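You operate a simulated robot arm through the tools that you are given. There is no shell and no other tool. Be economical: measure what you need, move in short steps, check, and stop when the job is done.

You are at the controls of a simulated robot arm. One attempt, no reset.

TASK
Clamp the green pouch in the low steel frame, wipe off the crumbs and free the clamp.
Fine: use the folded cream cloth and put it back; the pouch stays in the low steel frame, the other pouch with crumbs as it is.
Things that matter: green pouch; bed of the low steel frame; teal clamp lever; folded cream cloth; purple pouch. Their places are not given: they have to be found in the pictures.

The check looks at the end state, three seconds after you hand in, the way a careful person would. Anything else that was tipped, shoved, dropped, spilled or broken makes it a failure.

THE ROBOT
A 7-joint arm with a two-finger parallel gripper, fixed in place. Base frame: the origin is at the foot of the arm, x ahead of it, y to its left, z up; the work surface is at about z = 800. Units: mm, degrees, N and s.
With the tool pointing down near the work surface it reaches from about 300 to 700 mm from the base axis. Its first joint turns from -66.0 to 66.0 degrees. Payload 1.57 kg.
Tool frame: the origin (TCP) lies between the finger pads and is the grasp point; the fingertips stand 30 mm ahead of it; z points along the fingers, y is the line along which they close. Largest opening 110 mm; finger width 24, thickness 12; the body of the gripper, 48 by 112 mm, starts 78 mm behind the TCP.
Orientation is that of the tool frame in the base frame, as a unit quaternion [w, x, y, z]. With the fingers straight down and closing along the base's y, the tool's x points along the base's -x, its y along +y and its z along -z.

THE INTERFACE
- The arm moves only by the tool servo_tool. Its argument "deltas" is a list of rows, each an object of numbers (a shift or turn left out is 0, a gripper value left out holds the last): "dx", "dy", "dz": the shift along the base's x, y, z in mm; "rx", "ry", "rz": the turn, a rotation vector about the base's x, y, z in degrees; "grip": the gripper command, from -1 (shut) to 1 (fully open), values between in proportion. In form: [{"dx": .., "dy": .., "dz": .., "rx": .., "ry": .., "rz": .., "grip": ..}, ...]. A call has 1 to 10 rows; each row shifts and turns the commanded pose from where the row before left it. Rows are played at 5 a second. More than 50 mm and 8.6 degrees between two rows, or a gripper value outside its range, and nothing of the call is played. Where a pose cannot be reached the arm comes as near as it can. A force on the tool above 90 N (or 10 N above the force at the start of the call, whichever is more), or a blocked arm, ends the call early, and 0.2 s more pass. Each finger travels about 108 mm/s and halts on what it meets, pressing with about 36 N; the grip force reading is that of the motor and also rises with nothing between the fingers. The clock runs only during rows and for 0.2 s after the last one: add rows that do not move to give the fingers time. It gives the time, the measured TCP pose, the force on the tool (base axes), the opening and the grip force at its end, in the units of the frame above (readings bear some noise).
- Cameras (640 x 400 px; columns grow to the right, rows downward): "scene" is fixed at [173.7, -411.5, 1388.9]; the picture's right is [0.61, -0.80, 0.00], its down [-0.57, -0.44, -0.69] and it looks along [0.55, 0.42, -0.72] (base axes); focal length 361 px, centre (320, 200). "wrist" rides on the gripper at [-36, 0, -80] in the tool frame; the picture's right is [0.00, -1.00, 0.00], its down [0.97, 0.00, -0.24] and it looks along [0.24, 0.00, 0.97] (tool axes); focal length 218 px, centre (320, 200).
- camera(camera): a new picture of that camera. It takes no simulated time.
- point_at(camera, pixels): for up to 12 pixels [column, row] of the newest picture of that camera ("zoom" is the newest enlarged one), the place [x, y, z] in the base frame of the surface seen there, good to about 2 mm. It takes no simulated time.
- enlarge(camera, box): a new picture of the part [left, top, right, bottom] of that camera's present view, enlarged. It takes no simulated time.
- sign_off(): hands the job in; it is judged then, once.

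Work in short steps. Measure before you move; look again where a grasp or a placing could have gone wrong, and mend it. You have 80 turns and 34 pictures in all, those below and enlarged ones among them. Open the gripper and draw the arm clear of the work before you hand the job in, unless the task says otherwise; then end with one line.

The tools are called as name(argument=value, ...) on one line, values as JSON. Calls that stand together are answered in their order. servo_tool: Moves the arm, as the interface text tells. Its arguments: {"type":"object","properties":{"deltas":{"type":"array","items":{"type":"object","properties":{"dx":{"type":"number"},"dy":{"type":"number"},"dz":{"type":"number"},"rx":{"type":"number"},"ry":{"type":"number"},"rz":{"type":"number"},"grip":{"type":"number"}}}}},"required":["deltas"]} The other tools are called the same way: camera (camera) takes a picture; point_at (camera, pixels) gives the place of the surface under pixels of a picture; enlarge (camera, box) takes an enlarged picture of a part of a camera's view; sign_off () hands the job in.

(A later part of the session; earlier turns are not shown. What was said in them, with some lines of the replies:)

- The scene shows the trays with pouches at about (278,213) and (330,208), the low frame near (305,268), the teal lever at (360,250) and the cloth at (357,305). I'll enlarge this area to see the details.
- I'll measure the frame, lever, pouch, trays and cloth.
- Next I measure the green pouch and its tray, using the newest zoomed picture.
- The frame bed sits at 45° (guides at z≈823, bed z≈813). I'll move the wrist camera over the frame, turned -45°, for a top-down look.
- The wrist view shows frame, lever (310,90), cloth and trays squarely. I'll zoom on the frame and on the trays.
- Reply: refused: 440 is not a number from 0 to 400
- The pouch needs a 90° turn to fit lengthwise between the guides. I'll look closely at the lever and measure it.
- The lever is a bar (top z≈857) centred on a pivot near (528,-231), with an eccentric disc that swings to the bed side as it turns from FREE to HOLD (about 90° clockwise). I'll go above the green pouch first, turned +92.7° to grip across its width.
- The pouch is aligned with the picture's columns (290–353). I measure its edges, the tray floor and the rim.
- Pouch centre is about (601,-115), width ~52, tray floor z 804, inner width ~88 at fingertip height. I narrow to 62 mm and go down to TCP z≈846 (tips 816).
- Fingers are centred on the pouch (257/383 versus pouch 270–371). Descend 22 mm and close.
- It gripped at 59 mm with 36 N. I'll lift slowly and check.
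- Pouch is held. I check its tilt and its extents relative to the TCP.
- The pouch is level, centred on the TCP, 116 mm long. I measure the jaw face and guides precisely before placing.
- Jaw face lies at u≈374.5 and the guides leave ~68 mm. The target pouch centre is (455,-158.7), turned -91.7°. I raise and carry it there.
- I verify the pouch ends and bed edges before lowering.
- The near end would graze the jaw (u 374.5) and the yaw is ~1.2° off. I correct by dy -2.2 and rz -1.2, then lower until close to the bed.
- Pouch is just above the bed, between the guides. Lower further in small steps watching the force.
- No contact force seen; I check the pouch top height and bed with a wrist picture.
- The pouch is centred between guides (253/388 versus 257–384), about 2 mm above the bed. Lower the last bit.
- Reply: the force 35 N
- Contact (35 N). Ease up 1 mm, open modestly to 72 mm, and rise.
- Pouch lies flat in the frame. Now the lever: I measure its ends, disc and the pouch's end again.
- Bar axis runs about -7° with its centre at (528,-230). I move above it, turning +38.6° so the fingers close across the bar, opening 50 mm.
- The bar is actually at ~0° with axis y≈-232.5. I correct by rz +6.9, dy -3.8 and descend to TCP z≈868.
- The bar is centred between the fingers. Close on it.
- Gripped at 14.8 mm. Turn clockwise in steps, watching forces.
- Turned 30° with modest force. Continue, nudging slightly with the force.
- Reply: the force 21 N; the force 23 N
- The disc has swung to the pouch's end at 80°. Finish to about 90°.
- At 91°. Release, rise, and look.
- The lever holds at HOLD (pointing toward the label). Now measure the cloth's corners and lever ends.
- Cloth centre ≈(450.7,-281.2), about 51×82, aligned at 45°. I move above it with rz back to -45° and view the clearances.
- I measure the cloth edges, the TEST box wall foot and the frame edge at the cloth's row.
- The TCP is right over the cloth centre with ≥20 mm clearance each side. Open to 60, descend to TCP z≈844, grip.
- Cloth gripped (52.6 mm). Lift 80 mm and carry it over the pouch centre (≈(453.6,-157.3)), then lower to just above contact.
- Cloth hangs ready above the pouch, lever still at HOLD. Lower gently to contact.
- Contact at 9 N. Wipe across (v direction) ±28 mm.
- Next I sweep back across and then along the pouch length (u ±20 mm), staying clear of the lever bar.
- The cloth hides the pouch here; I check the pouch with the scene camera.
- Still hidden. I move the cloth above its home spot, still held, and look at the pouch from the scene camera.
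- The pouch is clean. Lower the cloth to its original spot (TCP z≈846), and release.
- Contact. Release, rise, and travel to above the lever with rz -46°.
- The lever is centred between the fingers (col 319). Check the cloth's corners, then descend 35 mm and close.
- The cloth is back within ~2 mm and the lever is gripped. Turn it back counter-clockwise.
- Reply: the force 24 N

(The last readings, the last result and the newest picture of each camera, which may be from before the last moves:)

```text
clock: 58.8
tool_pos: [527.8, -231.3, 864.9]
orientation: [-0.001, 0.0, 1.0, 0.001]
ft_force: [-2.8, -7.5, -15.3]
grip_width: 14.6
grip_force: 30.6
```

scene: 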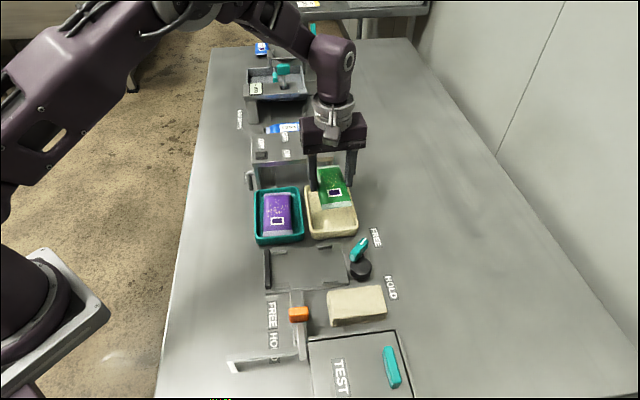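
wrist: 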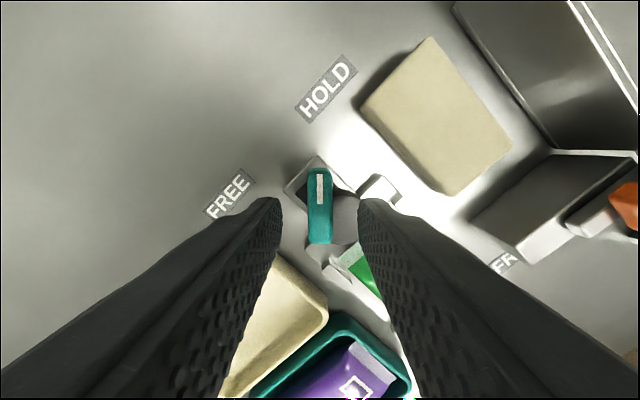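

Back at 0° (FREE). Release, rise well clear and draw back, then look.

servo_tool(deltas=[{"grip": -0.3}, {}, {"dz": 30}, {"dz": 40}, {"dz": 50}, {"dz": 50}, {"dx": -40, "dy": 20, "dz": 20}, {"dx": -40, "dy": 30, "dz": 20}, {"dx": -40, "dy": 30, "grip": 0.5}, {"dx": -40, "dy": 30}])

camera(camera="scene")

enlarge(camera="scene", box=[235, 175, 411, 330])

```text
refused: row 8 steps farther than a row can; nothing moved
```

```text
2 pictures are left
```

scene: 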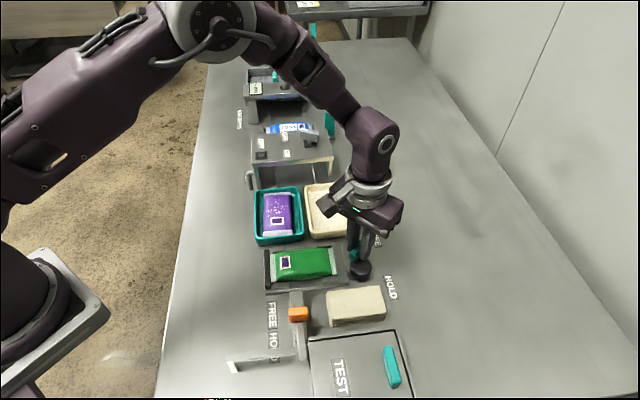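

```text
2.58 times, centred on (323, 252) of scene
```

zoom: 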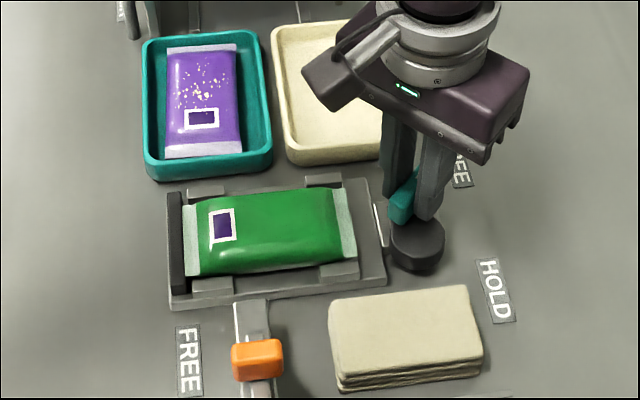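

That call was refused for a too-long step. I repeat the release and withdrawal with shorter rows.

servo_tool(deltas=[{"grip": -0.3}, {}, {"dz": 30}, {"dz": 40}, {"dz": 45}, {"dz": 45}, {"dx": -40, "dy": 20}, {"dx": -40, "dy": 20}, {"dx": -40, "dy": 25}, {"dx": -40, "dy": 25}])

enlarge(camera="scene", box=[235, 175, 411, 330])

```text
clock: 61.0
tool_pos: [367.8, -139.8, 1027.1]
orientation: [0.0, 0.001, 1.0, 0.0]
ft_force: [0.1, 0.1, -0.4]
grip_width: 38.4
grip_force: 0.0
```

```text
2.58 times, centred on (323, 252) of scene
```

zoom: 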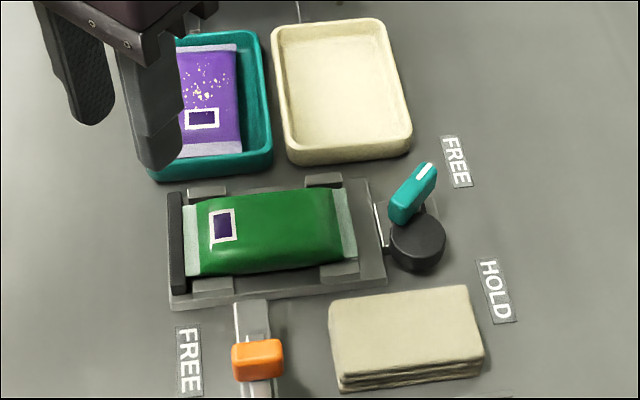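

The lever points to FREE, the pouch is clean in the frame, the cloth is home, and the purple pouch is untouched. I open the gripper and hand in.

servo_tool(deltas=[{"dz": 30, "grip": 1}, {}, {}, {}])

sign_off()

```text
clock: 62.0
tool_pos: [369.2, -140.7, 1055.7]
orientation: [0.001, 0.001, 1.0, 0.001]
ft_force: [0.4, 0.1, 0.0]
grip_width: 109.9
grip_force: 0.0
```

```text
The job is handed in.
```

The green pouch was clamped, wiped clean and left in the low steel frame with the clamp lever back at FREE; the cream cloth is back in its place within a few millimetres, and the purple pouch still has its crumbs.
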